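You operate a simulated robot arm through the tools that you are given. There is no shell and no other tool. Be economical: measure what you need, move in short steps, check, and stop when the job is done.

You run a simulated two-armed robot. Do the job below in one go: nothing can be reset, and whatever is moved stays where it is left.

Task
Pick up the cup with green rim from the top of the press bench with one hand, pass it to the other hand and put it on the shelf of the tray bench. Set down upright: cup with green rim.

Only the result counts: the job must be done as asked and must still hold three seconds after the hand-in. Knocking over, shifting, dropping, spilling or breaking anything else fails it.

Robot
Two 7-joint arms with two-finger grippers on one trunk, on a base that drives. Base frame: it is fixed to the floor where the robot stands at the start and does not move with it; the origin is under the middle of the robot, x ahead of it, y to its left, z up. Lengths are in m, angles in rad, forces in N, time in s.
The left shoulder is at the start at [0.051, 0.175, 1.177], the right one opposite. With the tool pointing down near the work surface each hand reaches from about 0.1 to 0.84 m from the robot's upright axis, wherever it stands, measured 20 degrees to its own side. Places, roughly: shelf of the tray bench [3.2, -1.1, 0.4]. Payload 2.94 kg a hand.
Tool frame (each hand has its own): the origin (TCP) lies between the finger pads and is the grasp point; the fingertips stand 0.03 m ahead of it; z points along the fingers, y is the line along which they close. The gripper opens to 0.138 m. The gripper's body begins 0.109 m behind the TCP.
Orientation is that of the tool frame in the base frame, as a unit quaternion [w, x, y, z]. With the fingers straight down and closing along the base's y, the tool's x points along the base's -x, its y along +y and its z along -z.

Tools
- The arms move only by the tool servo_tool. It takes "left_deltas", "right_deltas" or both (then of equal length, played together; a hand with none holds still); each is a list of rows, each a list of 6 numbers: the shift along the tool's x, y, z in units of 20 mm (1.0 is 20 mm), then the turn, a rotation vector about the tool's x, y, z in units of 8 degrees (1.0 is 8 degrees). In form: [[tx, ty, tz, wx, wy, wz], ...]. A call has 1 to 20 rows; each row shifts and turns the commanded pose from where the row before left it, along the tool's axes as they then stand. "left_jaw" and "right_jaw" are, for a hand that has rows, the finger opening in m, from 0 to 0.138, set as the call begins (left out, the last holds). A call with a number of a shift or a turn outside -1 to 1 is refused whole. Rows are played at 5 a second. More than 0.05 m and 0.15 rad between two rows, or a gripper value outside its range, and nothing of the call is played. A pose out of reach is approached as far as the arm can. The call stops where the force on the tool passes 40 N (or 10 N more than at its start, if that is more) or the arm is blocked; 0.2 s more then pass. The fingers move at their own pace and stop on an object; they squeeze with about 26 N. The grip force told is the motor's: it shows also when the fingers shut on nothing. Time passes only in rows, and 0.2 s behind the last, so rows that do not move let the fingers close. The reply holds the time, the measured pose of the TCP, the force on the tool along the base axes, the opening and the grip force, in the units named above and with some noise, with the torque about the TCP (base axes, N m) and any sound that the robot's microphone picked up.
- Cameras (640 x 400 px; columns grow to the right, rows downward): "scene" is now at [0.1075, -0.0166, 1.6368]; the picture's right is [-0.28, -0.96, -0.00], its down [-0.86, 0.25, -0.45] and it looks along [0.43, -0.13, -0.89] (base axes); focal length 293 px, centre (320, 200). "left" rides on the left gripper at [0.071, -0.019, -0.146] in its tool frame; the picture's right is [0.26, 0.97, 0.00], its down [-0.85, 0.23, -0.48] and it looks along [-0.46, 0.12, 0.88] (tool axes); focal length 280 px, centre (320, 200). "right" rides on the right gripper at [0.071, 0.019, -0.146] in its tool frame; the picture's right is [-0.26, 0.97, 0.00], its down [-0.85, -0.23, -0.48] and it looks along [-0.46, -0.12, 0.88] (tool axes); focal length 280 px, centre (320, 200).
- camera(camera): a new picture of that camera. The clock stands still meanwhile.
- raise_lower(by): slides the trunk up (or, below 0, down) by that many m; the arms and the scene camera ride with it, the base frame stays. It gives what a move gives, with no picture.
- roll_base(legs): drives the robot by 1 to 6 legs, each [ahead, turn to the left] in m and rad, along the robot's own axes; the way and the turn of a leg run together, so that a leg with both is an arc; at most 1.5 m and 3.142 rad a leg. The arms and the cameras ride along, it lands a little off, and it stops where it bumps. It gives what a move gives.
- aim_head(pan, tilt): turns the head with the scene camera to pan (to the left, within 2.094 rad either way) and tilt (down, from -0.506 to 1.204), counted from straight ahead of the robot. It gives what a move gives.
- probe_pixels(camera, pixels): there is no depth. For up to 12 entries [column, row, z] of the newest picture of that camera ("zoom" is the newest enlarged one), the place [x, y] in the base frame at which the ray of that pixel passes the height z, good to about 0.003 m. The clock stands still meanwhile.
- enlarge(camera, box): a new picture of the part [left, top, right, bottom] of that camera's present view, enlarged. The clock stands still meanwhile.
- job_done(): hands the job in; it is judged then, once.

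Work in short steps. Measure before you move; look again where a grasp or a placing could have gone wrong, and mend it. You have 80 turns and 58 pictures in all, those below and enlarged ones among them. Open the grippers and draw the arms clear of the work before you hand the job in, unless the task says otherwise; then end with one line.

The tools are called as name(argument=value, ...) on one line, values as JSON. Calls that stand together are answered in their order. servo_tool: Moves the arms, as the interface text tells. Its arguments: {"type":"object","properties":{"left_deltas":{"type":"array","items":{"type":"array","items":{"type":"number"}}},"left_jaw":{"type":"number"},"right_deltas":{"type":"array","items":{"type":"array","items":{"type":"number"}}},"right_jaw":{"type":"number"}},"required":[]} The other tools are called the same way: raise_lower (by) slides the trunk up or down; roll_base (legs) drives the base; aim_head (pan, tilt) turns the head that bears the scene camera; camera (camera) takes a picture; probe_pixels (camera, pixels) gives the place at which the rays of pixels pass given heights; enlarge (camera, box) takes an enlarged picture of a part of a camera's view; job_done () hands the job in.

At the start:

```text
t: 0.0
left_ee_pos: [0.5618, 0.1254, 1.0003]
left_tool_rot: [0.001, 0.002, 1.0, -0.001]
left_force: [-0.3, 0.8, 0.1]
left_ft_torque: [0.0, 0.0, 0.0]
left_finger_gap: 0.1381
left_finger_force: 0.0
right_ee_pos: [0.3858, -0.3347, 1.0725]
right_tool_rot: [0.0, 0.002, 1.0, -0.001]
right_force: [0.0, 0.4, -0.1]
right_ft_torque: [-0.03, 0.01, -0.02]
right_finger_gap: 0.1381
right_finger_force: 0.1
trunk travel left (down, up): [-0.35, 0.384]
robot x, y, heading: [0.003, 0.003, -0.001]
head pan, tilt: [-0.283, 1.101]
```

scene: 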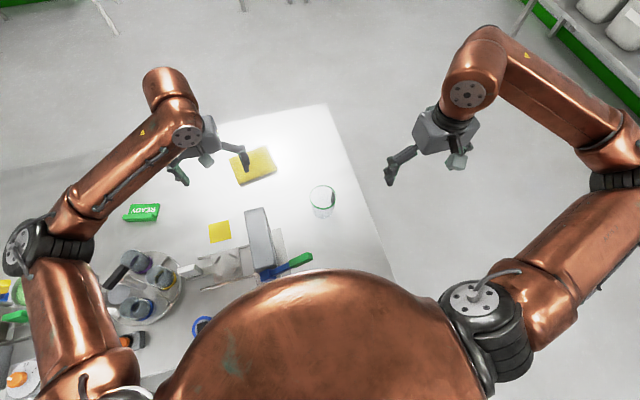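
right: 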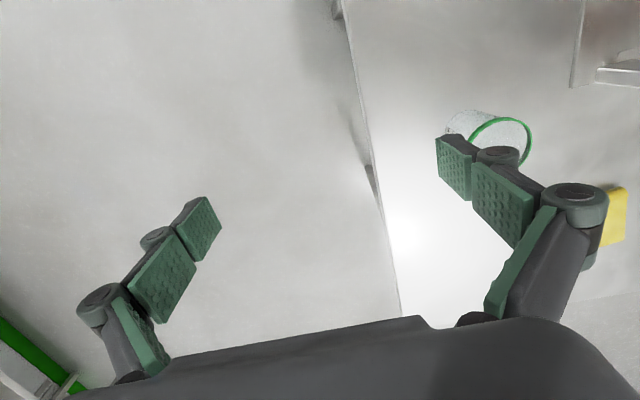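
left: 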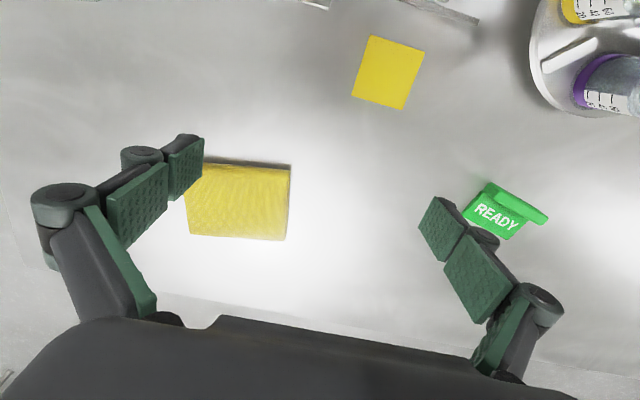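

The cup with the green rim appears at about (322,201) in the scene picture; I enlarge it and the wider view to measure it.

enlarge(camera="scene", box=[240, 140, 400, 240])

probe_pixels(camera="scene", pixels=[[322, 188, 0.9], [322, 188, 0.8], [322, 214, 0.8], [322, 214, 0.7], [325, 105, 0.8], [395, 285, 0.8]])

probe_pixels(camera="right", pixels=[[502, 145, 0.9], [502, 145, 0.8], [470, 130, 0.8], [470, 130, 0.7], [345, 20, 0.8], [400, 310, 0.8]])

```text
4.00 times, centred on (320, 190) of scene
```

zoom: 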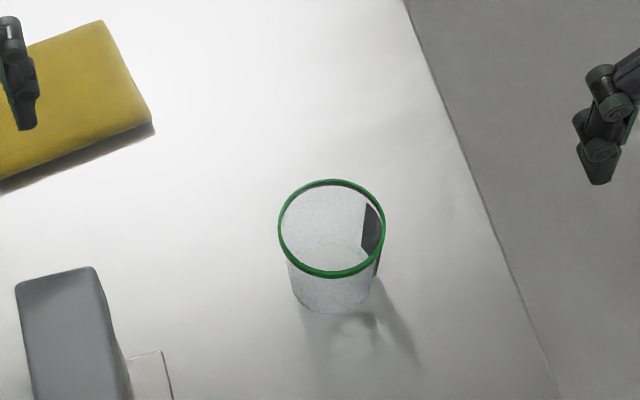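

```text
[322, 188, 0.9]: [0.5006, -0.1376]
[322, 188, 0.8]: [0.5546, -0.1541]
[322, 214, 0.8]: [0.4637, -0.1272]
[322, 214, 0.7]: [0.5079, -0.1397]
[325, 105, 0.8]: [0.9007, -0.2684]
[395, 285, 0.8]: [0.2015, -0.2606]
```

```text
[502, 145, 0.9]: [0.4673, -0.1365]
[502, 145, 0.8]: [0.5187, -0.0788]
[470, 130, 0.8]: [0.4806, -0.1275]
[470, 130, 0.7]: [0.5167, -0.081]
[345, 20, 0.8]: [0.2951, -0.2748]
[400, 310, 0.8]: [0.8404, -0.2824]
```

Now I triangulate the rim centre and the bench edge across the two cameras.

enlarge(camera="right", box=[400, 80, 560, 180])

probe_pixels(camera="scene", pixels=[[323, 197, 0.95], [323, 197, 0.9], [323, 197, 0.85], [323, 197, 0.8], [323.2, 209.5, 0.85], [323.2, 209.5, 0.8], [323.2, 209.5, 0.75], [309.5, 197, 0.85], [336.5, 197, 0.85]])

```text
4.00 times, centred on (480, 130) of right
```

zoom: 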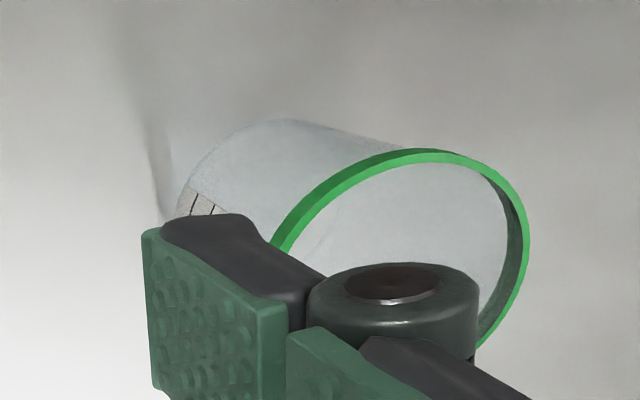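

```text
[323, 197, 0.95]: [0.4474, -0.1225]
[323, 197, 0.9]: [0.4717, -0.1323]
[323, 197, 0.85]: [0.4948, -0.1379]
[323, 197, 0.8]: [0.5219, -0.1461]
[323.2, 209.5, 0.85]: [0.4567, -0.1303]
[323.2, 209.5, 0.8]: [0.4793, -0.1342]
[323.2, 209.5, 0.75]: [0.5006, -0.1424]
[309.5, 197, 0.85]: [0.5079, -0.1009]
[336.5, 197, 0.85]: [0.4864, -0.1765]
```

The rim centre is near (0.472, -0.133, 0.89), about 0.076 wide. Before choosing hands I look at the destination.

aim_head(pan=-0.33, tilt=0.3)

camera(camera="scene")

```text
t: 1.1
left_ee_pos: [0.5615, 0.1249, 1.0015]
left_tool_rot: [0.0, 0.001, 1.0, 0.0]
left_force: [-0.1, -0.3, 0.2]
left_ft_torque: [0.03, 0.01, -0.01]
left_finger_gap: 0.1379
left_finger_force: 0.0
right_ee_pos: [0.3851, -0.3348, 1.0728]
right_tool_rot: [0.001, 0.003, 1.0, -0.001]
right_force: [-0.3, 0.1, 0.1]
right_ft_torque: [0.01, 0.02, 0.02]
right_finger_gap: 0.1378
right_finger_force: 0.0
trunk travel left (down, up): [-0.35, 0.384]
robot x, y, heading: [-0.0002, -0.0001, -0.001]
head pan, tilt: [-0.33, 0.3]
```

```text
52 pictures are left
```

scene: 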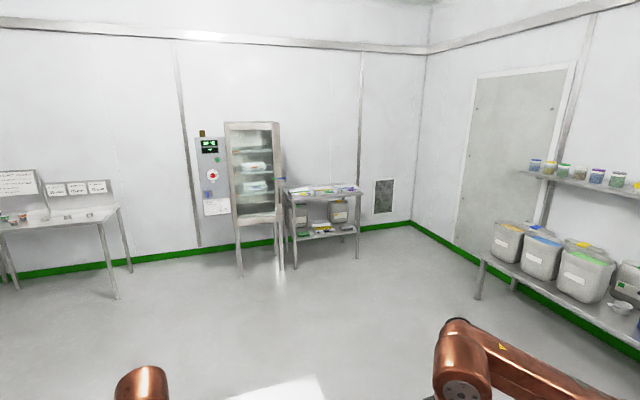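

The tray bench is at about (322,220), next to the cabinet; I zoom in on it.

enlarge(camera="scene", box=[256, 170, 384, 280])

probe_pixels(camera="scene", pixels=[[297, 269, 0], [356, 257, 0], [297, 240, 0.4], [358, 232, 0.4], [283, 270, 0], [290, 196, 0.85], [360, 190, 0.85], [320, 374, 0.8]])

```text
3.64 times, centred on (320, 225) of scene
```

zoom: 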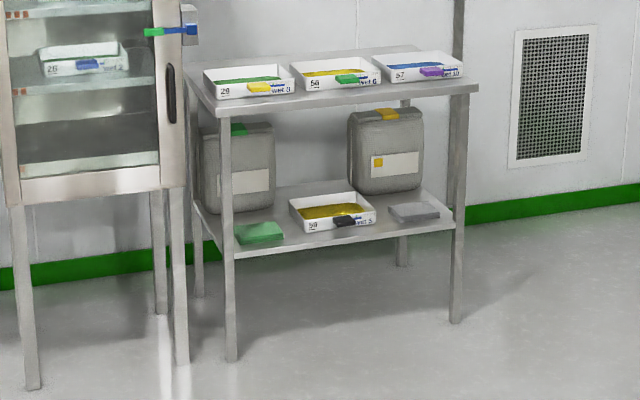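

```text
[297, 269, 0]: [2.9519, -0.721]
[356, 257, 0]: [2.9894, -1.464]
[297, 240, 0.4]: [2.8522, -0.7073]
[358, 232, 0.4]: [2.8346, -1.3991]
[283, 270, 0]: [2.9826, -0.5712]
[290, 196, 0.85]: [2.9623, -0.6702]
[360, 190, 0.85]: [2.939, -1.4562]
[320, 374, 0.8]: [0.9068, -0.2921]
```

Shelf is beneath the top; I measure its level and the objects on it from this zoom.

probe_pixels(camera="zoom", pixels=[[230, 258, 0.37], [455, 229, 0.37], [240, 246, 0.37], [284, 236, 0.37], [293, 226, 0.37], [376, 224, 0.37], [393, 223, 0.37], [440, 217, 0.37], [222, 218, 0.37], [275, 207, 0.37], [357, 194, 0.37], [316, 182, 0.37]])

probe_pixels(camera="zoom", pixels=[[235, 362, 0], [456, 322, 0], [196, 297, 0], [403, 265, 0], [230, 108, 0.8], [475, 90, 0.8], [187, 75, 0.82], [420, 45, 0.82], [185, 365, 0]])

```text
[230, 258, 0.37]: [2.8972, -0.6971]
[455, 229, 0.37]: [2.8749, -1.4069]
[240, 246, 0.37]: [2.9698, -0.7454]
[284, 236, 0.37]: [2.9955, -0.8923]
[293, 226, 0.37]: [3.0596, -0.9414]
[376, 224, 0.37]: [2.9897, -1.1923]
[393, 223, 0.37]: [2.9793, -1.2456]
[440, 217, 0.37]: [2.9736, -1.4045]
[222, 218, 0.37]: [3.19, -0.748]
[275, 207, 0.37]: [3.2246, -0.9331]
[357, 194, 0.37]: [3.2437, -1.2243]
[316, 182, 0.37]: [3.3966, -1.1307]
```

```text
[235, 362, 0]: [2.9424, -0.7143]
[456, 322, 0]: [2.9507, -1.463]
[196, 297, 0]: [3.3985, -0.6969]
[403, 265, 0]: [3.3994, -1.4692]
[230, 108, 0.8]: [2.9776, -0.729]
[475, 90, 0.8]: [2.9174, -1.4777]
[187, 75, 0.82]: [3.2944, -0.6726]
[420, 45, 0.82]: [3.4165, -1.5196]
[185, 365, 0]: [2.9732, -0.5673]
```

Plan: left hand picks from above, right hand takes it low from the side (pitched), then drive and place. I first move the right hand away to the right, then bring the left hand above the cup at height ~1.0.

servo_tool(left_deltas=[[0, 0, 0, 0, 0, 0], [0, 0, 0, 0, 0, 0], [0, 0, 0, 0, 0, 0], [0, -0.5, -1, 0, 0, 0], [0, -1, -1, 0, 0, 0], [0.5, -1, 0, 0, 0, 0], [0.5, -1, 0, 0, 0, 0], [0.5, -1, 0, 0, 0, 0], [0.5, -1, 0, 0, 0, 0], [0.5, -1, 0, 0, 0, 0], [0.5, -1, 0, 0, 0, 0], [0.5, -1, 0, 0, 0, 0], [0.5, -1, 0, 0, 0, 0], [0.5, -1, 0, 0, 0, 0], [0, -1, 0, 0, 0, 0], [0, -1, 0, 0, 0, 0], [0, -0.4, 0, 0, 0, 0]], right_deltas=[[0, -1, 0, 0, 0, 0], [0, -1, 0, 0, 0, 0], [0, -1, 0, 0, 0, 0], [0, -1, 0, 0, 0, 0], [0, -1, 0, 0, 0, 0], [0, -1, 0, 0, 0, 0], [0, -1, 0, 0, 0, 0], [0, 0, 0, 0, 0, 0], [0, 0, 0, 0, 0, 0], [0, 0, 0, 0, 0, 0], [0, 0, 0, 0, 0, 0], [0, 0, 0, 0, 0, 0], [0, 0, 0, 0, 0, 0], [0, 0, 0, 0, 0, 0], [0, 0, 0, 0, 0, 0], [0, 0, 0, 0, 0, 0], [0, 0, 0, 0, 0, 0]])

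camera(camera="left")

aim_head(pan=-0.1, tilt=0.95)

camera(camera="scene")

```text
t: 4.7
left_ee_pos: [0.4692, -0.1322, 1.0393]
left_tool_rot: [0.0, 0.001, 1.0, 0.001]
left_force: [0.7, -0.3, -0.6]
left_ft_torque: [0.01, 0.01, 0.01]
left_finger_gap: 0.1382
left_finger_force: 0.0
right_ee_pos: [0.3866, -0.4758, 1.073]
right_tool_rot: [0.0, 0.003, 1.0, 0.0]
right_force: [-0.5, 0.2, 0.3]
right_ft_torque: [0.04, -0.02, 0.0]
right_finger_gap: 0.1382
right_finger_force: 0.0
trunk travel left (down, up): [-0.35, 0.384]
robot x, y, heading: [0.0013, 0.001, 0.003]
head pan, tilt: [-0.33, 0.3]
```

```text
50 pictures are left
```

left: 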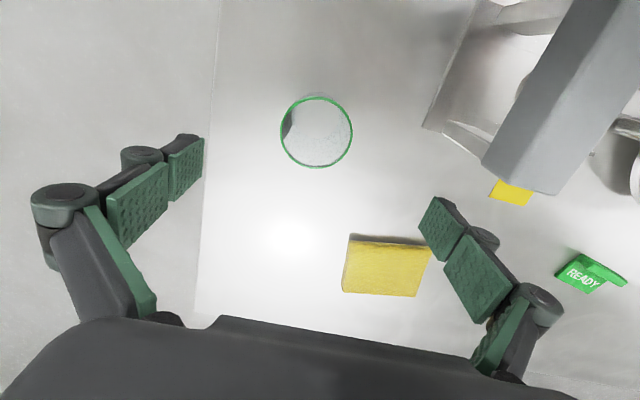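

```text
t: 5.8
left_ee_pos: [0.4696, -0.1329, 1.0396]
left_tool_rot: [0.0, 0.002, 1.0, 0.001]
left_force: [-0.4, 0.3, 0.4]
left_ft_torque: [-0.03, 0.05, 0.0]
left_finger_gap: 0.1379
left_finger_force: 0.0
right_ee_pos: [0.3874, -0.4745, 1.072]
right_tool_rot: [-0.001, 0.003, 1.0, 0.0]
right_force: [0.0, -0.1, 0.7]
right_ft_torque: [0.02, 0.01, 0.03]
right_finger_gap: 0.1381
right_finger_force: 0.0
trunk travel left (down, up): [-0.35, 0.384]
robot x, y, heading: [-0.0006, 0.0039, 0.001]
head pan, tilt: [-0.099, 0.949]
```

```text
49 pictures are left
```

scene: 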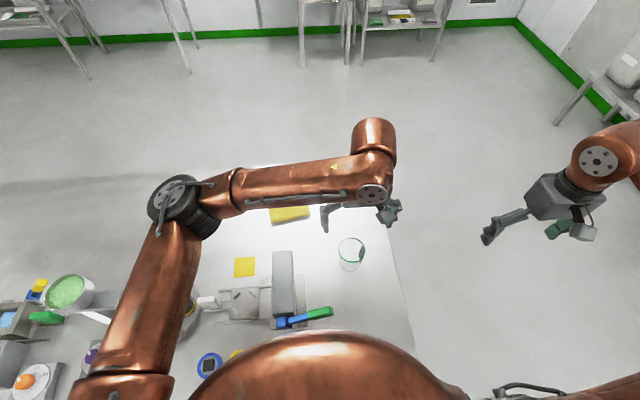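

Left view: rim ellipse centre ~(317,132), press arm's near corner ~(484,158). I triangulate both, and the cup's bottom, between cameras.

enlarge(camera="left", box=[240, 80, 400, 180])

enlarge(camera="scene", box=[240, 220, 400, 320])

probe_pixels(camera="left", pixels=[[317, 132, 0.92], [317, 132, 0.9], [317, 132, 0.88], [317, 132, 0.86], [484, 158, 0.95], [484, 158, 0.9], [484, 158, 0.85], [425, 125, 0.8], [548, 190, 0.95], [548, 190, 0.9]])

probe_pixels(camera="scene", pixels=[[351.5, 249, 0.92], [351.5, 249, 0.9], [351.5, 249, 0.88], [351.5, 249, 0.86], [274, 252, 0.95], [274, 252, 0.9], [274, 252, 0.85], [290, 251, 0.95], [290, 251, 0.9], [290, 251, 0.85]])

```text
4.00 times, centred on (320, 130) of left
```

zoom: 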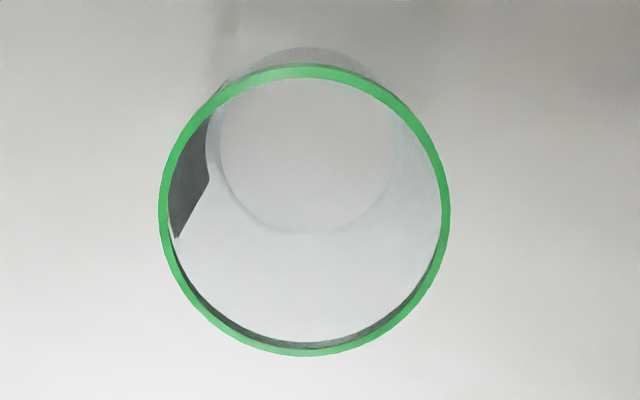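

```text
4.00 times, centred on (320, 270) of scene
```

zoom: 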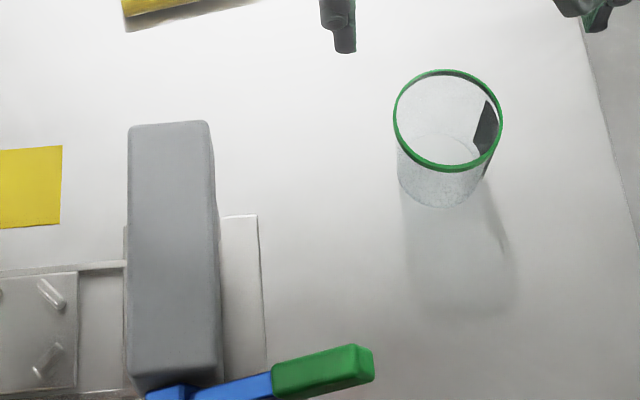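

```text
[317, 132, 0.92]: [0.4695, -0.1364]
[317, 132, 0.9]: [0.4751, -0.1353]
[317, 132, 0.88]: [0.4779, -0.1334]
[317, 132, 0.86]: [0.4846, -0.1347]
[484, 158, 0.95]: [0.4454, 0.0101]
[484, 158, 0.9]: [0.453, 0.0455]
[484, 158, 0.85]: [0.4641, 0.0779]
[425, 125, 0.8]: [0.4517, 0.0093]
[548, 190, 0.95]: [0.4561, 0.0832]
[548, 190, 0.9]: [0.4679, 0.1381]
```

```text
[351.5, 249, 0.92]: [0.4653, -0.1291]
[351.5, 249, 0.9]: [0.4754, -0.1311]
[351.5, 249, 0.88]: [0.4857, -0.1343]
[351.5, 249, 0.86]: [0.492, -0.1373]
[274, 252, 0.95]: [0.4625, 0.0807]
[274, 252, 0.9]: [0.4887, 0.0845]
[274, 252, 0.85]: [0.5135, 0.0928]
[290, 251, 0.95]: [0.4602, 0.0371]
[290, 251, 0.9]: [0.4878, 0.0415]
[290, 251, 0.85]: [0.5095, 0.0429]
```

Rim centre ≈ (0.474, -0.134, 0.895). Now the cup's bottom.

probe_pixels(camera="scene", pixels=[[351.5, 261, 0.84], [351.5, 261, 0.82], [351.5, 261, 0.8], [351.5, 261, 0.78], [352, 272, 0.8], [352, 272, 0.78]])

probe_pixels(camera="left", pixels=[[315.7, 115.5, 0.82], [315.7, 115.5, 0.8], [315.7, 115.5, 0.78], [345, 290, 0.8], [315, 138, 0.8], [315, 138, 0.78]])

probe_pixels(camera="scene", pixels=[[395, 226, 0.8], [395, 226, 0.78], [395, 226, 0.82], [255.5, 256.5, 0.8], [255.5, 256.5, 0.78]])

```text
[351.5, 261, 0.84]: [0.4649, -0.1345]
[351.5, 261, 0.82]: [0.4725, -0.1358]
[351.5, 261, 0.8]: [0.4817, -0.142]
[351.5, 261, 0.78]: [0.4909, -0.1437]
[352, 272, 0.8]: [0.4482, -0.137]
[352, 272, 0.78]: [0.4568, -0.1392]
```

```text
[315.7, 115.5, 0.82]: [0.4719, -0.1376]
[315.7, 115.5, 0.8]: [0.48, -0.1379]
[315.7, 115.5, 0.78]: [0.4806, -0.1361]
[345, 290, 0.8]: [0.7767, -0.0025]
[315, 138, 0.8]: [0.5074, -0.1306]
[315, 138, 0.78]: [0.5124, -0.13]
```

```text
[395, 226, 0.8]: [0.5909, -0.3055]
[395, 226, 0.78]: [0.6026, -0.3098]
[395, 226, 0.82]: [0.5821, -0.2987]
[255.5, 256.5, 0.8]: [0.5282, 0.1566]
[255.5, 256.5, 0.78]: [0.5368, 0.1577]
```

Cup bottom is near z 0.80, height ≈ 0.095. I lower the left hand to TCP z 0.885 so fingertips come to 0.855, leaving the lower half free for the other hand.

servo_tool(left_deltas=[[-0.2, -0.05, 1, 0, 0, 0], [0, 0, 1, 0, 0, 0], [0, 0, 1, 0, 0, 0], [0, 0, 1, 0, 0, 0], [0, 0, 1, 0, 0, 0], [0, 0, 1, 0, 0, 0], [0, 0, 1, 0, 0, 0], [0, 0, 0.7, 0, 0, 0]])

camera(camera="left")

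```text
t: 7.6
left_ee_pos: [0.4736, -0.135, 0.887]
left_tool_rot: [0.0, 0.003, 1.0, 0.0]
left_force: [-0.8, -0.4, -0.1]
left_ft_torque: [-0.01, 0.02, 0.01]
left_finger_gap: 0.1379
left_finger_force: 0.0
right_ee_pos: [0.3858, -0.4752, 1.0731]
right_tool_rot: [0.0, 0.002, 1.0, -0.001]
right_force: [-0.1, -0.4, 1.0]
right_ft_torque: [0.02, 0.0, -0.04]
right_finger_gap: 0.138
right_finger_force: 0.0
trunk travel left (down, up): [-0.35, 0.384]
robot x, y, heading: [0.0019, -0.0002, 0.001]
head pan, tilt: [-0.099, 0.949]
```

```text
46 pictures are left
```

left: 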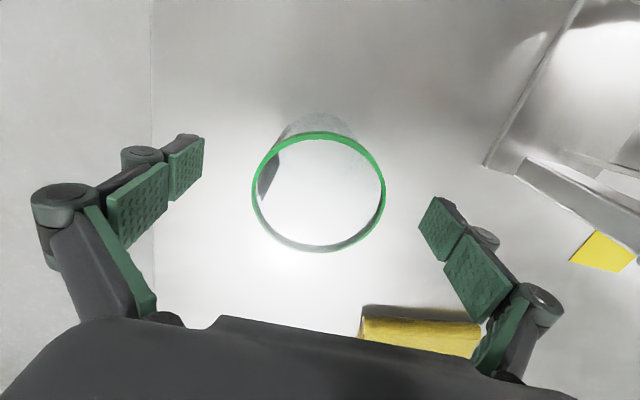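

The cup sits centred between the pads; I close the fingers.

servo_tool(left_deltas=[[0, 0, 0, 0, 0, 0], [0, 0, 0, 0, 0, 0], [0, 0, 0, 0, 0, 0], [0, 0, 0, 0, 0, 0], [0, 0, 0, 0, 0, 0], [0, 0, 0, 0, 0, 0]], left_jaw=0.0)

camera(camera="left")

```text
t: 9.0
left_ee_pos: [0.4751, -0.1351, 0.8879]
left_tool_rot: [0.0, 0.002, 1.0, 0.0]
left_force: [-0.5, 0.3, 1.1]
left_ft_torque: [0.02, 0.02, 0.02]
left_finger_gap: 0.0706
left_finger_force: 26.5
right_ee_pos: [0.3863, -0.4754, 1.073]
right_tool_rot: [0.001, 0.003, 1.0, 0.0]
right_force: [0.3, 0.3, -0.1]
right_ft_torque: [-0.06, 0.03, 0.0]
right_finger_gap: 0.1379
right_finger_force: 0.2
trunk travel left (down, up): [-0.35, 0.384]
robot x, y, heading: [-0.0036, -0.0008, -0.002]
head pan, tilt: [-0.099, 0.949]
```

```text
45 pictures are left
```

left: 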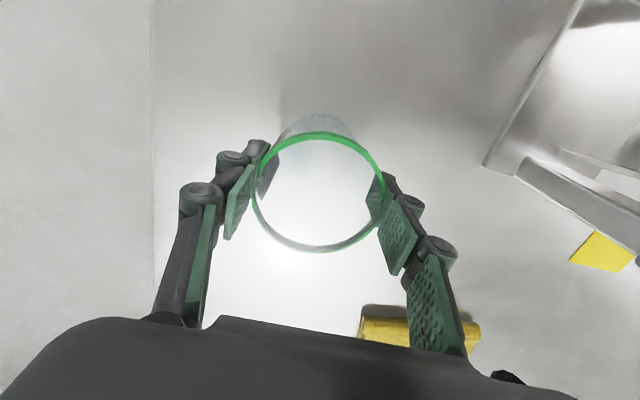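

Gap 0.0706 with 26 N: held. I lift 0.2 m and shift ahead slightly while pitching the right hand up to 32° below level at its side.

servo_tool(left_deltas=[[0, 0, -0.3, 0, 0, 0], [0, 0, -0.6, 0, 0, 0], [0, 0, -1, 0, 0, 0], [0, 0, -1, 0, 0, 0], [0, 0, -1, 0, 0, 0], [0, 0, -1, 0, 0, 0], [0, 0, -1, 0, 0, 0], [0, 0, -1, 0, 0, 0], [0, 0, -1, 0, 0, 0], [0, 0, -1, 0, 0, 0], [0, 0, -1, 0, 0, 0], [-1, 0, 0, 0, 0, 0], [-1, 0, 0, 0, 0, 0], [-1, 0, 0, 0, 0, 0], [-0.7, 0, 0, 0, 0, 0]], right_deltas=[[-1, 0, 0, 0, 0, 0], [-1, 0, 0, 0, 0, 0], [0, 0, 0, 0, -1, 0], [0, 0, 0, 0, -1, 0], [0, 0, 0, 0, -1, 0], [0, 0, 0, 0, -1, 0], [0, 0, 0, 0, -1, 0], [0, 0, 0, 0, -1, 0], [0, 0, 0, 0, -1, 0], [0, 0, 0, 0, -0.25, 0], [0, 0, 0, 0, 0, 0], [0, 0, 0, 0, 0, 0], [0, 0, 0, 0, 0, 0], [0, 0, 0, 0, 0, 0], [0, 0, 0, 0, 0, 0]])

camera(camera="scene")

camera(camera="right")

```text
t: 12.2
left_ee_pos: [0.5493, -0.1352, 1.085]
left_tool_rot: [-0.001, 0.002, 1.0, 0.0]
left_force: [-0.1, 0.3, 0.7]
left_ft_torque: [0.02, 0.01, -0.02]
left_finger_gap: 0.0705
left_finger_force: 26.0
right_ee_pos: [0.4251, -0.4745, 1.0721]
right_tool_rot: [0.484, 0.002, 0.875, 0.0]
right_force: [-0.7, 0.4, 0.2]
right_ft_torque: [0.0, 0.01, 0.05]
right_finger_gap: 0.1383
right_finger_force: 0.0
trunk travel left (down, up): [-0.35, 0.384]
robot x, y, heading: [0.0008, -0.0011, 0.003]
head pan, tilt: [-0.099, 0.949]
```

```text
44 pictures are left
```

scene: 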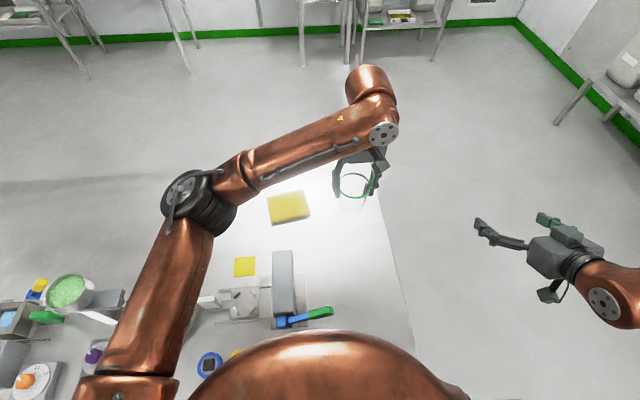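

```text
43 pictures are left
```

right: 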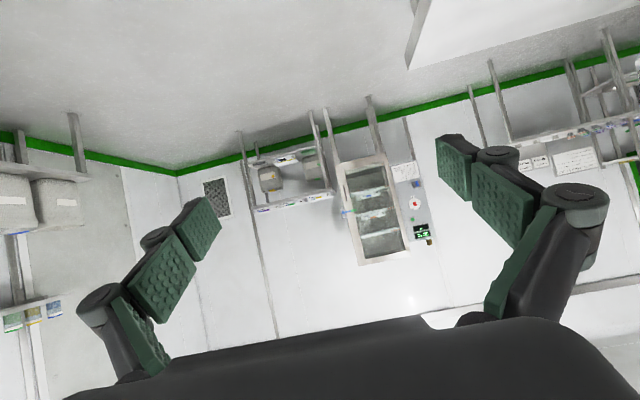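

Both poses are good. I move the cup ahead to x≈0.63 and bring the right hand (open) to a stand-off behind it at x≈0.45, y≈-0.135, z≈1.026.

servo_tool(left_deltas=[[-1, 0, 0, 0, 0, 0], [-1, 0, 0, 0, 0, 0], [-1, 0, 0, 0, 0, 0], [-1, 0, 0, 0, 0, 0], [0, 0, 0, 0, 0, 0], [0, 0, 0, 0, 0, 0], [0, 0, 0, 0, 0, 0], [0, 0, 0, 0, 0, 0], [0, 0, 0, 0, 0, 0], [0, 0, 0, 0, 0, 0], [0, 0, 0, 0, 0, 0], [0, 0, 0, 0, 0, 0], [0, 0, 0, 0, 0, 0], [0, 0, 0, 0, 0, 0], [0, 0, 0, 0, 0, 0], [0, 0, 0, 0, 0, 0], [0, 0, 0, 0, 0, 0], [0, 0, 0, 0, 0, 0]], right_deltas=[[0.65, 0, 1, 0, 0, 0], [0.64, 0.5, 1, 0, 0, 0], [0, 0.5, 0.28, 0, 0, 0], [0, 1, 0, 0, 0, 0], [0, 1, 0, 0, 0, 0], [0, 1, 0, 0, 0, 0], [0, 1, 0, 0, 0, 0], [0, 1, 0, 0, 0, 0], [0, 1, 0, 0, 0, 0], [0, 1, 0, 0, 0, 0], [0, 1, 0, 0, 0, 0], [0, 1, 0, 0, 0, 0], [0, 1, 0, 0, 0, 0], [0, 1, 0, 0, 0, 0], [0, 1, 0, 0, 0, 0], [0, 1, 0, 0, 0, 0], [0, 1, 0, 0, 0, 0], [0, 1, 0, 0, 0, 0]])

camera(camera="right")

camera(camera="scene")

```text
t: 16.0
left_ee_pos: [0.6279, -0.1352, 1.0828]
left_tool_rot: [0.0, 0.001, 1.0, 0.0]
left_force: [-0.4, -0.5, -0.6]
left_ft_torque: [0.01, 0.0, -0.01]
left_finger_gap: 0.07
left_finger_force: 26.2
right_ee_pos: [0.4643, -0.3686, 1.039]
right_tool_rot: [0.485, 0.002, 0.875, -0.001]
right_force: [0.2, -0.1, -0.6]
right_ft_torque: [0.03, 0.02, 0.03]
right_finger_gap: 0.138
right_finger_force: 0.2
right hand out of reach, approached as far as the arm can: row 7, 8, 9, 10, 11, 12, 13, 14, 15, 16, 17, 18
trunk travel left (down, up): [-0.35, 0.384]
robot x, y, heading: [0.0018, 0.0004, 0.001]
head pan, tilt: [-0.099, 0.949]
```

```text
42 pictures are left
```

right: 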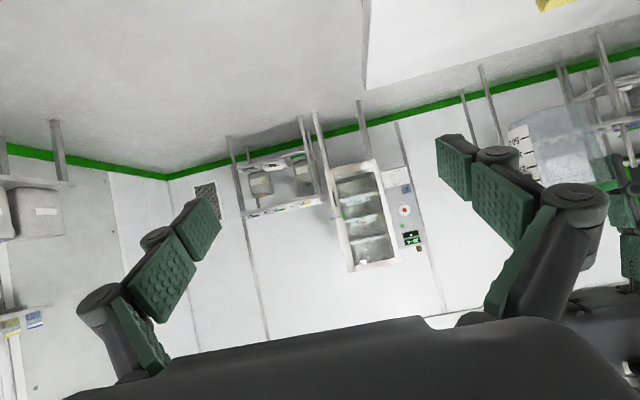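

```text
41 pictures are left
```

scene: 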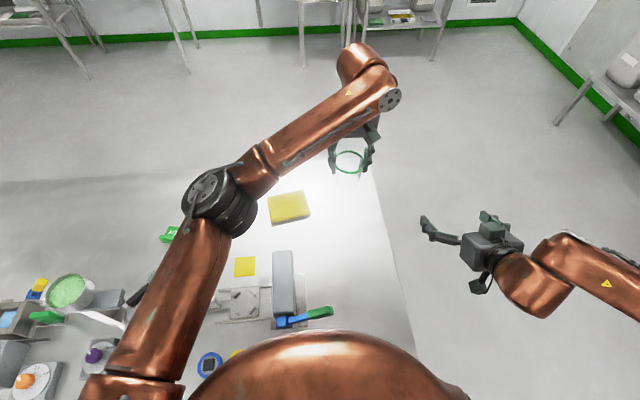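

The right arm can't cross that far in this posture (stopped at y -0.369), so I bring the cup over to it instead: left hand toward y≈-0.37.

servo_tool(left_deltas=[[0, -1, 0, 0, 0, 0], [0, -1, 0, 0, 0, 0], [0, -1, 0, 0, 0, 0], [0, -1, 0, 0, 0, 0], [0, -1, 0, 0, 0, 0], [0, -1, 0, 0, 0, 0], [0, -1, 0, 0, 0, 0], [0, -1, 0, 0, 0, 0], [0, -1, 0, 0, 0, 0], [0, -1, 0, 0, 0, 0], [0, -1, 0, 0, 0, 0], [0, -0.75, 0, 0, 0, 0]])

servo_tool(right_deltas=[[0, -0.5, 0, 0, 0, 0]])

camera(camera="right")

```text
t: 18.6
left_ee_pos: [0.5996, -0.2559, 1.0852]
left_tool_rot: [0.0, 0.003, 1.0, 0.001]
left_force: [0.4, 0.0, -0.5]
left_ft_torque: [0.01, 0.01, 0.01]
left_finger_gap: 0.0697
left_finger_force: 25.8
left hand out of reach, approached as far as the arm can: row 5, 6, 7, 8, 9, 10, 11, 12
right_ee_pos: [0.4643, -0.3706, 1.0382]
right_tool_rot: [0.484, 0.002, 0.875, 0.0]
right_force: [0.9, -0.7, -0.4]
right_ft_torque: [-0.02, -0.04, 0.02]
right_finger_gap: 0.1381
right_finger_force: 0.0
trunk travel left (down, up): [-0.35, 0.384]
robot x, y, heading: [-0.0015, -0.0002, -0.002]
head pan, tilt: [-0.099, 0.949]
```

```text
t: 19.0
left_ee_pos: [0.5999, -0.2551, 1.0859]
left_tool_rot: [0.0, 0.002, 1.0, 0.001]
left_force: [0.2, -0.8, -1.4]
left_ft_torque: [0.0, 0.0, -0.01]
left_finger_gap: 0.0697
left_finger_force: 26.1
right_ee_pos: [0.4643, -0.3805, 1.0396]
right_tool_rot: [0.485, 0.002, 0.874, -0.001]
right_force: [-0.1, -0.2, -0.8]
right_ft_torque: [0.01, -0.01, 0.04]
right_finger_gap: 0.138
right_finger_force: 0.1
trunk travel left (down, up): [-0.35, 0.384]
robot x, y, heading: [0.0032, -0.0035, 0.002]
head pan, tilt: [-0.099, 0.949]
```

```text
40 pictures are left
```

right: 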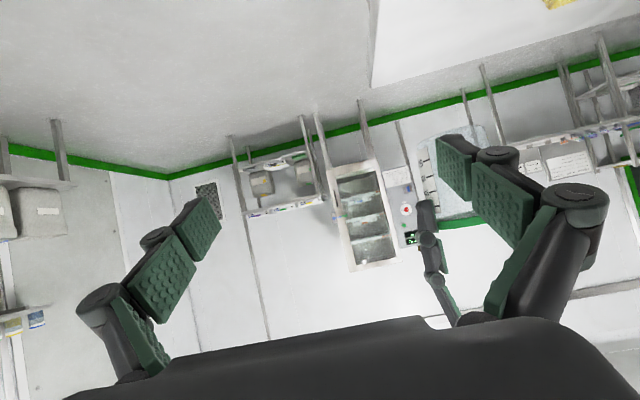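

The left hand stops at (0.600,-0.255). I'll yaw the right hand 40° left so that it approaches diagonally, at a stand-off 0.13 m short of the cup.

servo_tool(right_deltas=[[0, 0, 0, -0.848, 0, -0.53], [0, 0, 0, -0.848, 0, -0.53], [0, 0, 0, -0.848, 0, -0.53], [0, 0, 0, -0.848, 0, -0.53], [0, 0, 0, -0.848, 0, -0.53], [-0.3, 0.14, 0.87, 0, 0, 0], [-0.3, 0.14, 0.87, 0, 0, 0], [-0.3, 0.13, 0.88, 0, 0, 0]])

camera(camera="right")

camera(camera="scene")

```text
t: 20.8
left_ee_pos: [0.5996, -0.2531, 1.0851]
left_tool_rot: [0.0, 0.001, 1.0, 0.0]
left_force: [0.1, -0.6, -0.1]
left_ft_torque: [0.0, 0.03, -0.03]
left_finger_gap: 0.0697
left_finger_force: 26.1
right_ee_pos: [0.5077, -0.2089, 0.9844]
right_tool_rot: [0.456, -0.297, 0.822, 0.165]
right_force: [0.0, -0.1, 0.7]
right_ft_torque: [0.0, 0.01, -0.02]
right_finger_gap: 0.1378
right_finger_force: 0.0
right hand out of reach, approached as far as the arm can: row 3, 4, 5
trunk travel left (down, up): [-0.35, 0.384]
robot x, y, heading: [-0.001, -0.0025, -0.001]
head pan, tilt: [-0.099, 0.949]
```

```text
39 pictures are left
```

right: 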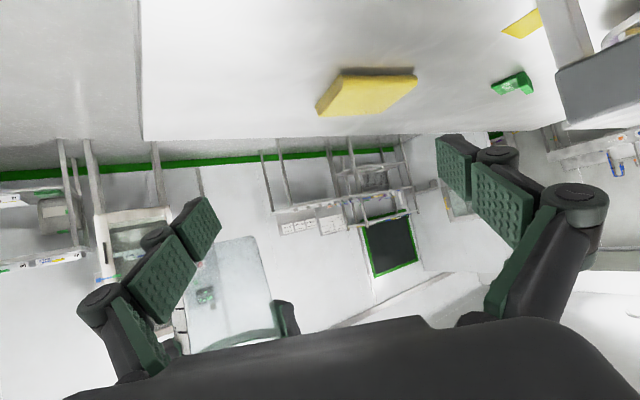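

```text
38 pictures are left
```

scene: 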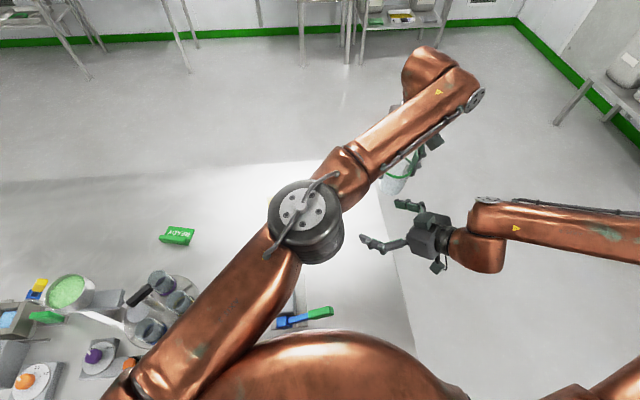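

The right hand ended at (0.508,-0.209,0.984) with the wanted yaw and 32° pitch, uncomfortably near beneath the cup. I lift the cup first, then move it to (0.623,-0.113), directly ahead of the right hand.

servo_tool(left_deltas=[[0, 0, -1, 0, 0, 0], [0, 0, -1, 0, 0, 0], [-1, 0, 0, 0, 0, 0], [-0.15, 1, 0, 0, 0, 0], [0, 1, 0, 0, 0, 0], [0, 1, 0, 0, 0, 0], [0, 1, 0, 0, 0, 0], [0, 1, 0, 0, 0, 0], [0, 1, 0, 0, 0, 0], [0, 1, 0, 0, 0, 0]])

camera(camera="right")

```text
t: 23.0
left_ee_pos: [0.6079, -0.2224, 1.1125]
left_tool_rot: [-0.001, 0.002, 1.0, 0.001]
left_force: [1.0, 0.2, -0.2]
left_ft_torque: [-0.01, 0.0, 0.0]
left_finger_gap: 0.0693
left_finger_force: 25.7
left hand out of reach, approached as far as the arm can: row 1, 2, 3, 5, 6, 7, 8, 9, 10
right_ee_pos: [0.5081, -0.21, 0.9847]
right_tool_rot: [0.455, -0.297, 0.823, 0.166]
right_force: [0.6, 0.1, 0.9]
right_ft_torque: [-0.01, -0.04, 0.0]
right_finger_gap: 0.1377
right_finger_force: 0.1
trunk travel left (down, up): [-0.35, 0.384]
robot x, y, heading: [-0.0031, -0.0023, 0.002]
head pan, tilt: [-0.099, 0.949]
```

```text
37 pictures are left
```

right: 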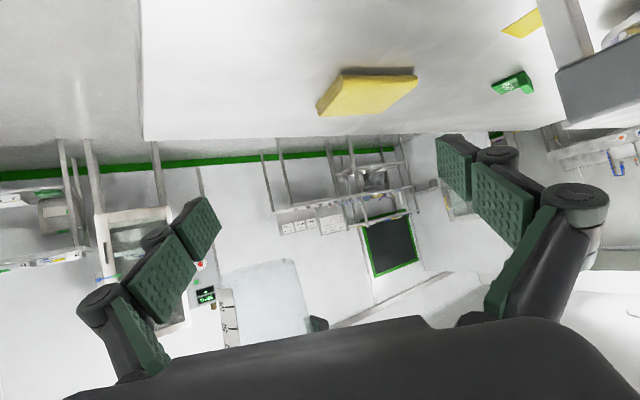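

The left arm is near a joint limit there; I retrace toward +y in small mixed steps and see.

servo_tool(left_deltas=[[0, 1, 0, 0, 0, 0], [0, 1, 0, 0, 0, 0], [0, 1, 0, 0, 0, 0], [0, 1, 0, 0, 0, 0]])

```text
t: 24.0
left_ee_pos: [0.6082, -0.2232, 1.1131]
left_tool_rot: [-0.001, 0.002, 1.0, 0.001]
left_force: [0.2, 0.3, 0.1]
left_ft_torque: [0.01, -0.01, -0.02]
left_finger_gap: 0.0693
left_finger_force: 26.3
left hand out of reach, approached as far as the arm can: row 1, 2, 3, 4
right_ee_pos: [0.5087, -0.21, 0.9833]
right_tool_rot: [0.456, -0.297, 0.823, 0.165]
right_force: [-0.1, -0.8, 0.0]
right_ft_torque: [0.01, 0.03, -0.03]
right_finger_gap: 0.1379
right_finger_force: 0.0
trunk travel left (down, up): [-0.35, 0.384]
robot x, y, heading: [0.0023, 0.0009, -0.002]
head pan, tilt: [-0.099, 0.949]
```

Stuck at a limit; I test whether a small yaw of the left tool frees the wrist.

servo_tool(left_deltas=[[0, 0, 0, 0, 0, 0.5], [0, 0, 0, 0, 0, 0.5]])

servo_tool(left_deltas=[[0, 0, 0, 0, 0, -0.5], [0, 0, 0, 0, 0, -0.5]])

camera(camera="scene")

```text
t: 24.6
left_ee_pos: [0.6064, -0.2232, 1.1129]
left_tool_rot: [0.0, 0.073, 0.997, 0.0]
left_force: [0.7, 0.0, 0.3]
left_ft_torque: [0.01, -0.04, 0.02]
left_finger_gap: 0.0693
left_finger_force: 25.4
right_ee_pos: [0.5095, -0.2101, 0.9833]
right_tool_rot: [0.456, -0.297, 0.823, 0.165]
right_force: [0.0, 0.6, -0.5]
right_ft_torque: [0.01, -0.01, -0.01]
right_finger_gap: 0.1383
right_finger_force: 0.1
trunk travel left (down, up): [-0.35, 0.384]
robot x, y, heading: [-0.0017, -0.001, 0.001]
head pan, tilt: [-0.099, 0.949]
```

```text
t: 25.2
left_ee_pos: [0.6077, -0.2243, 1.1115]
left_tool_rot: [-0.001, 0.001, 1.0, 0.0]
left_force: [-0.4, -0.6, 0.2]
left_ft_torque: [0.0, 0.0, 0.0]
left_finger_gap: 0.0692
left_finger_force: 26.5
right_ee_pos: [0.5079, -0.2102, 0.9835]
right_tool_rot: [0.456, -0.297, 0.823, 0.165]
right_force: [0.4, -0.4, -0.9]
right_ft_torque: [-0.03, 0.03, 0.0]
right_finger_gap: 0.1383
right_finger_force: 0.0
trunk travel left (down, up): [-0.35, 0.384]
robot x, y, heading: [0.0029, 0.0011, 0.001]
head pan, tilt: [-0.099, 0.949]
```

```text
36 pictures are left
```

scene: 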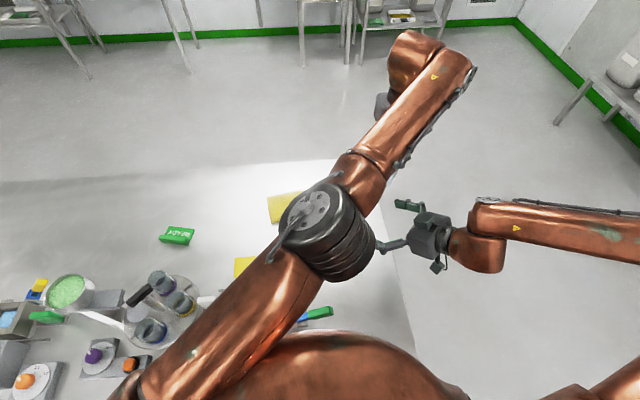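

Yaw is free, so translation is what's limited; I test going back down a step together with +y and toward the robot.

servo_tool(left_deltas=[[0, 0, 0.5, 0, 0, 0], [0, 0.5, 0, 0, 0, 0]])

servo_tool(left_deltas=[[-0.5, 0, 0, 0, 0, 0], [-0.5, 0.5, 0, 0, 0, 0]])

```text
t: 25.8
left_ee_pos: [0.6083, -0.2235, 1.1117]
left_tool_rot: [0.001, 0.001, 1.0, -0.001]
left_force: [0.6, 0.6, -0.7]
left_ft_torque: [-0.01, 0.01, 0.01]
left_finger_gap: 0.0689
left_finger_force: 26.5
left hand out of reach, approached as far as the arm can: row 1, 2
right_ee_pos: [0.5081, -0.2103, 0.9837]
right_tool_rot: [0.456, -0.297, 0.823, 0.165]
right_force: [0.6, 0.0, -1.1]
right_ft_torque: [0.01, -0.01, -0.03]
right_finger_gap: 0.1381
right_finger_force: 0.0
trunk travel left (down, up): [-0.35, 0.384]
robot x, y, heading: [0.0003, -0.0022, 0.001]
head pan, tilt: [-0.099, 0.949]
```

```text
t: 26.4
left_ee_pos: [0.6258, -0.2132, 1.1119]
left_tool_rot: [0.0, 0.001, 1.0, 0.001]
left_force: [-0.9, 0.3, 0.0]
left_ft_torque: [0.01, -0.05, -0.01]
left_finger_gap: 0.0693
left_finger_force: 26.3
right_ee_pos: [0.5085, -0.2091, 0.9858]
right_tool_rot: [0.456, -0.297, 0.823, 0.164]
right_force: [-0.8, 0.5, 0.2]
right_ft_torque: [0.01, -0.01, 0.01]
right_finger_gap: 0.1378
right_finger_force: 0.1
trunk travel left (down, up): [-0.35, 0.384]
robot x, y, heading: [-0.0, 0.0007, -0.0]
head pan, tilt: [-0.099, 0.949]
```

Going outward (+x) frees it. I continue +x and +y to around (0.65,-0.11).

servo_tool(left_deltas=[[-0.6, 0.8, 0, 0, 0, 0], [-0.6, 0.8, 0, 0, 0, 0], [0, 0.8, 0, 0, 0, 0], [0, 0.8, 0, 0, 0, 0], [0, 0.8, 0, 0, 0, 0], [0, 0.8, 0, 0, 0, 0]])

camera(camera="right")

camera(camera="scene")

```text
t: 27.8
left_ee_pos: [0.6508, -0.117, 1.111]
left_tool_rot: [0.001, 0.001, 1.0, 0.0]
left_force: [0.1, -0.4, -1.3]
left_ft_torque: [-0.05, -0.02, 0.02]
left_finger_gap: 0.0691
left_finger_force: 25.6
right_ee_pos: [0.5078, -0.2098, 0.9838]
right_tool_rot: [0.456, -0.297, 0.823, 0.165]
right_force: [0.4, 0.8, -0.3]
right_ft_torque: [-0.01, -0.01, -0.01]
right_finger_gap: 0.1378
right_finger_force: 0.2
trunk travel left (down, up): [-0.35, 0.384]
robot x, y, heading: [0.0046, -0.0018, -0.005]
head pan, tilt: [-0.099, 0.949]
```

```text
35 pictures are left
```

right: 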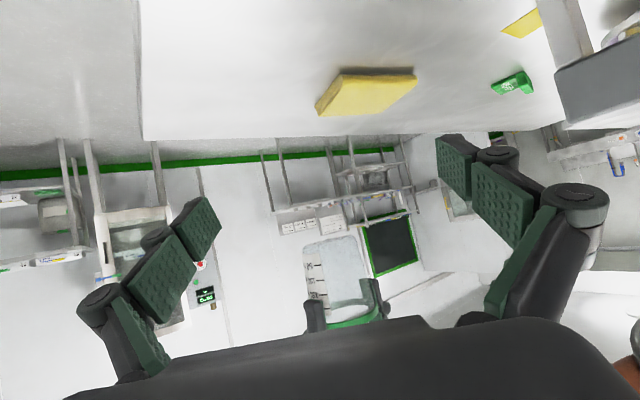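

```text
34 pictures are left
```

scene: 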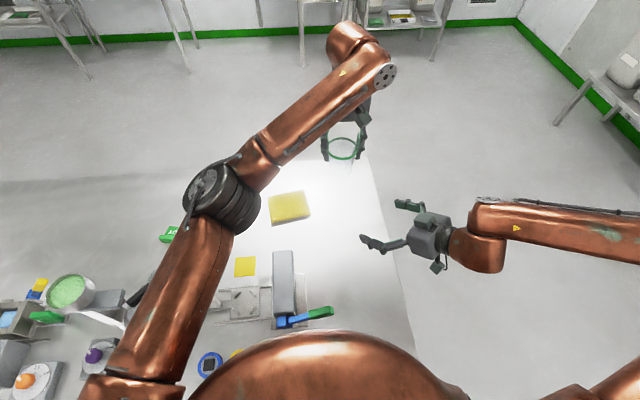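

Now the cup is ahead of the right hand. I enlarge the right view to measure the cup's bottom height relative to the hand.

enlarge(camera="right", box=[270, 220, 420, 340])

probe_pixels(camera="right", pixels=[[333, 237, 1.04], [333, 237, 1.02], [333, 237, 1.0], [333, 243, 1.02], [333, 243, 1.03], [345, 320, 1.12], [345, 320, 1.1]])

```text
3.33 times, centred on (345, 280) of right
```

zoom: 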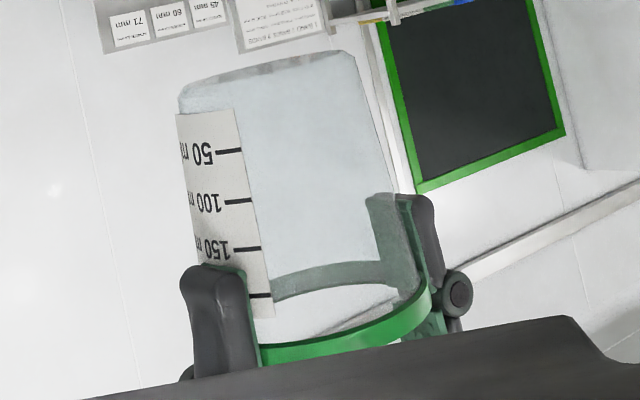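

```text
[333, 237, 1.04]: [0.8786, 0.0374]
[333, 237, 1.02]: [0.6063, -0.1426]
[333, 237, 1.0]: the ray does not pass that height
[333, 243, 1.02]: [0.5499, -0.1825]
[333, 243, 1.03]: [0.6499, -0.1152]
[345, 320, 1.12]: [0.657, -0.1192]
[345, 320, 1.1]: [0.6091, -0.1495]
```

Cup base is ≈0.088 below the left TCP, graduations facing the right hand. I lower the cup so its base is 0.03 below the right TCP, and centre it laterally.

servo_tool(left_deltas=[[0.67, 0.8, 0, 0, 0, 0], [0, 0, 1, 0, 0, 0], [0, 0, 1, 0, 0, 0], [0, 0, 1, 0, 0, 0], [0, 0, 0.5, 0, 0, 0]])

camera(camera="right")

```text
t: 29.0
left_ee_pos: [0.6386, -0.1024, 1.0411]
left_tool_rot: [0.0, 0.002, 1.0, 0.0]
left_force: [-0.8, -0.7, 0.0]
left_ft_torque: [0.0, 0.01, 0.0]
left_finger_gap: 0.0691
left_finger_force: 26.4
right_ee_pos: [0.5075, -0.2094, 0.985]
right_tool_rot: [0.456, -0.297, 0.823, 0.164]
right_force: [-0.5, -0.6, 0.1]
right_ft_torque: [-0.01, -0.03, -0.02]
right_finger_gap: 0.1379
right_finger_force: 0.0
trunk travel left (down, up): [-0.35, 0.384]
robot x, y, heading: [0.0009, 0.0019, 0.002]
head pan, tilt: [-0.099, 0.949]
```

```text
32 pictures are left
```

right: 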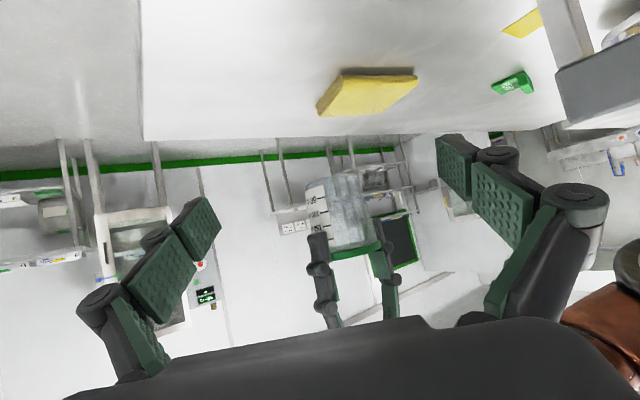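

Aligned: 0.169 m ahead. I advance the right hand 0.10 m horizontally first and check.

servo_tool(right_deltas=[[-0.53, 0, 0.848, 0, 0, 0], [-0.53, 0, 0.848, 0, 0, 0], [-0.53, 0, 0.848, 0, 0, 0], [-0.53, 0, 0.848, 0, 0, 0], [-0.53, 0, 0.848, 0, 0, 0]])

camera(camera="right")

camera(camera="scene")

```text
t: 30.2
left_ee_pos: [0.64, -0.1009, 1.0407]
left_tool_rot: [0.0, 0.002, 1.0, -0.001]
left_force: [-0.3, 0.4, -0.4]
left_ft_torque: [-0.01, 0.0, 0.01]
left_finger_gap: 0.0688
left_finger_force: 26.0
right_ee_pos: [0.5858, -0.1452, 0.9862]
right_tool_rot: [0.455, -0.297, 0.823, 0.166]
right_force: [-0.4, -0.1, 0.2]
right_ft_torque: [0.01, 0.01, -0.02]
right_finger_gap: 0.1377
right_finger_force: 0.0
trunk travel left (down, up): [-0.35, 0.384]
robot x, y, heading: [-0.0027, -0.0014, 0.0]
head pan, tilt: [-0.099, 0.949]
```

```text
31 pictures are left
```

right: 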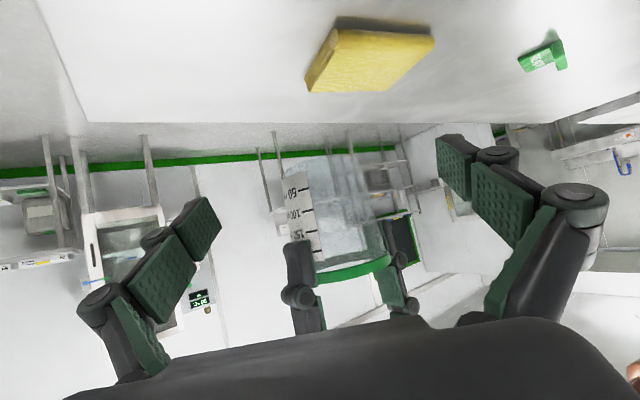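

```text
30 pictures are left
```

scene: 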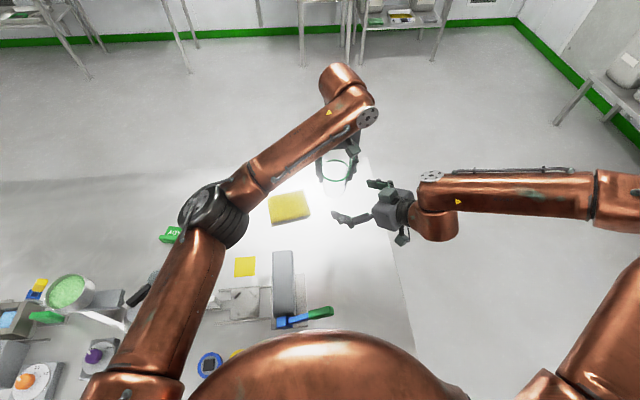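

Remaining 0.069 m ahead, lateral ~0. I advance the rest.

servo_tool(right_deltas=[[-0.53, 0, 0.848, 0, 0, 0], [-0.53, 0, 0.848, 0, 0, 0], [-0.53, 0, 0.848, 0, 0, 0], [-0.22, 0, 0.36, 0, 0, 0]])

camera(camera="right")

camera(camera="left")

```text
t: 31.2
left_ee_pos: [0.6384, -0.1012, 1.0408]
left_tool_rot: [0.0, 0.001, 1.0, 0.0]
left_force: [-0.4, 0.0, -0.7]
left_ft_torque: [0.02, -0.01, -0.01]
left_finger_gap: 0.0687
left_finger_force: 25.9
right_ee_pos: [0.6276, -0.1145, 0.9949]
right_tool_rot: [0.456, -0.298, 0.823, 0.165]
right_force: [0.1, -0.4, 0.7]
right_ft_torque: [0.03, -0.02, 0.02]
right_finger_gap: 0.1379
right_finger_force: 0.1
right hand out of reach, approached as far as the arm can: row 3, 4
trunk travel left (down, up): [-0.35, 0.384]
robot x, y, heading: [-0.0032, 0.0022, 0.006]
head pan, tilt: [-0.099, 0.949]
```

```text
29 pictures are left
```

right: 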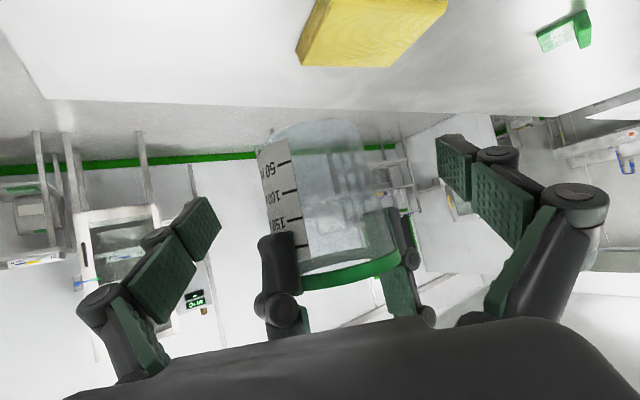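

```text
28 pictures are left
```

left: 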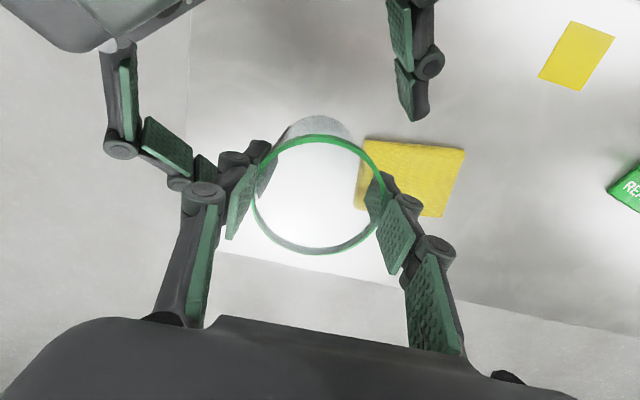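

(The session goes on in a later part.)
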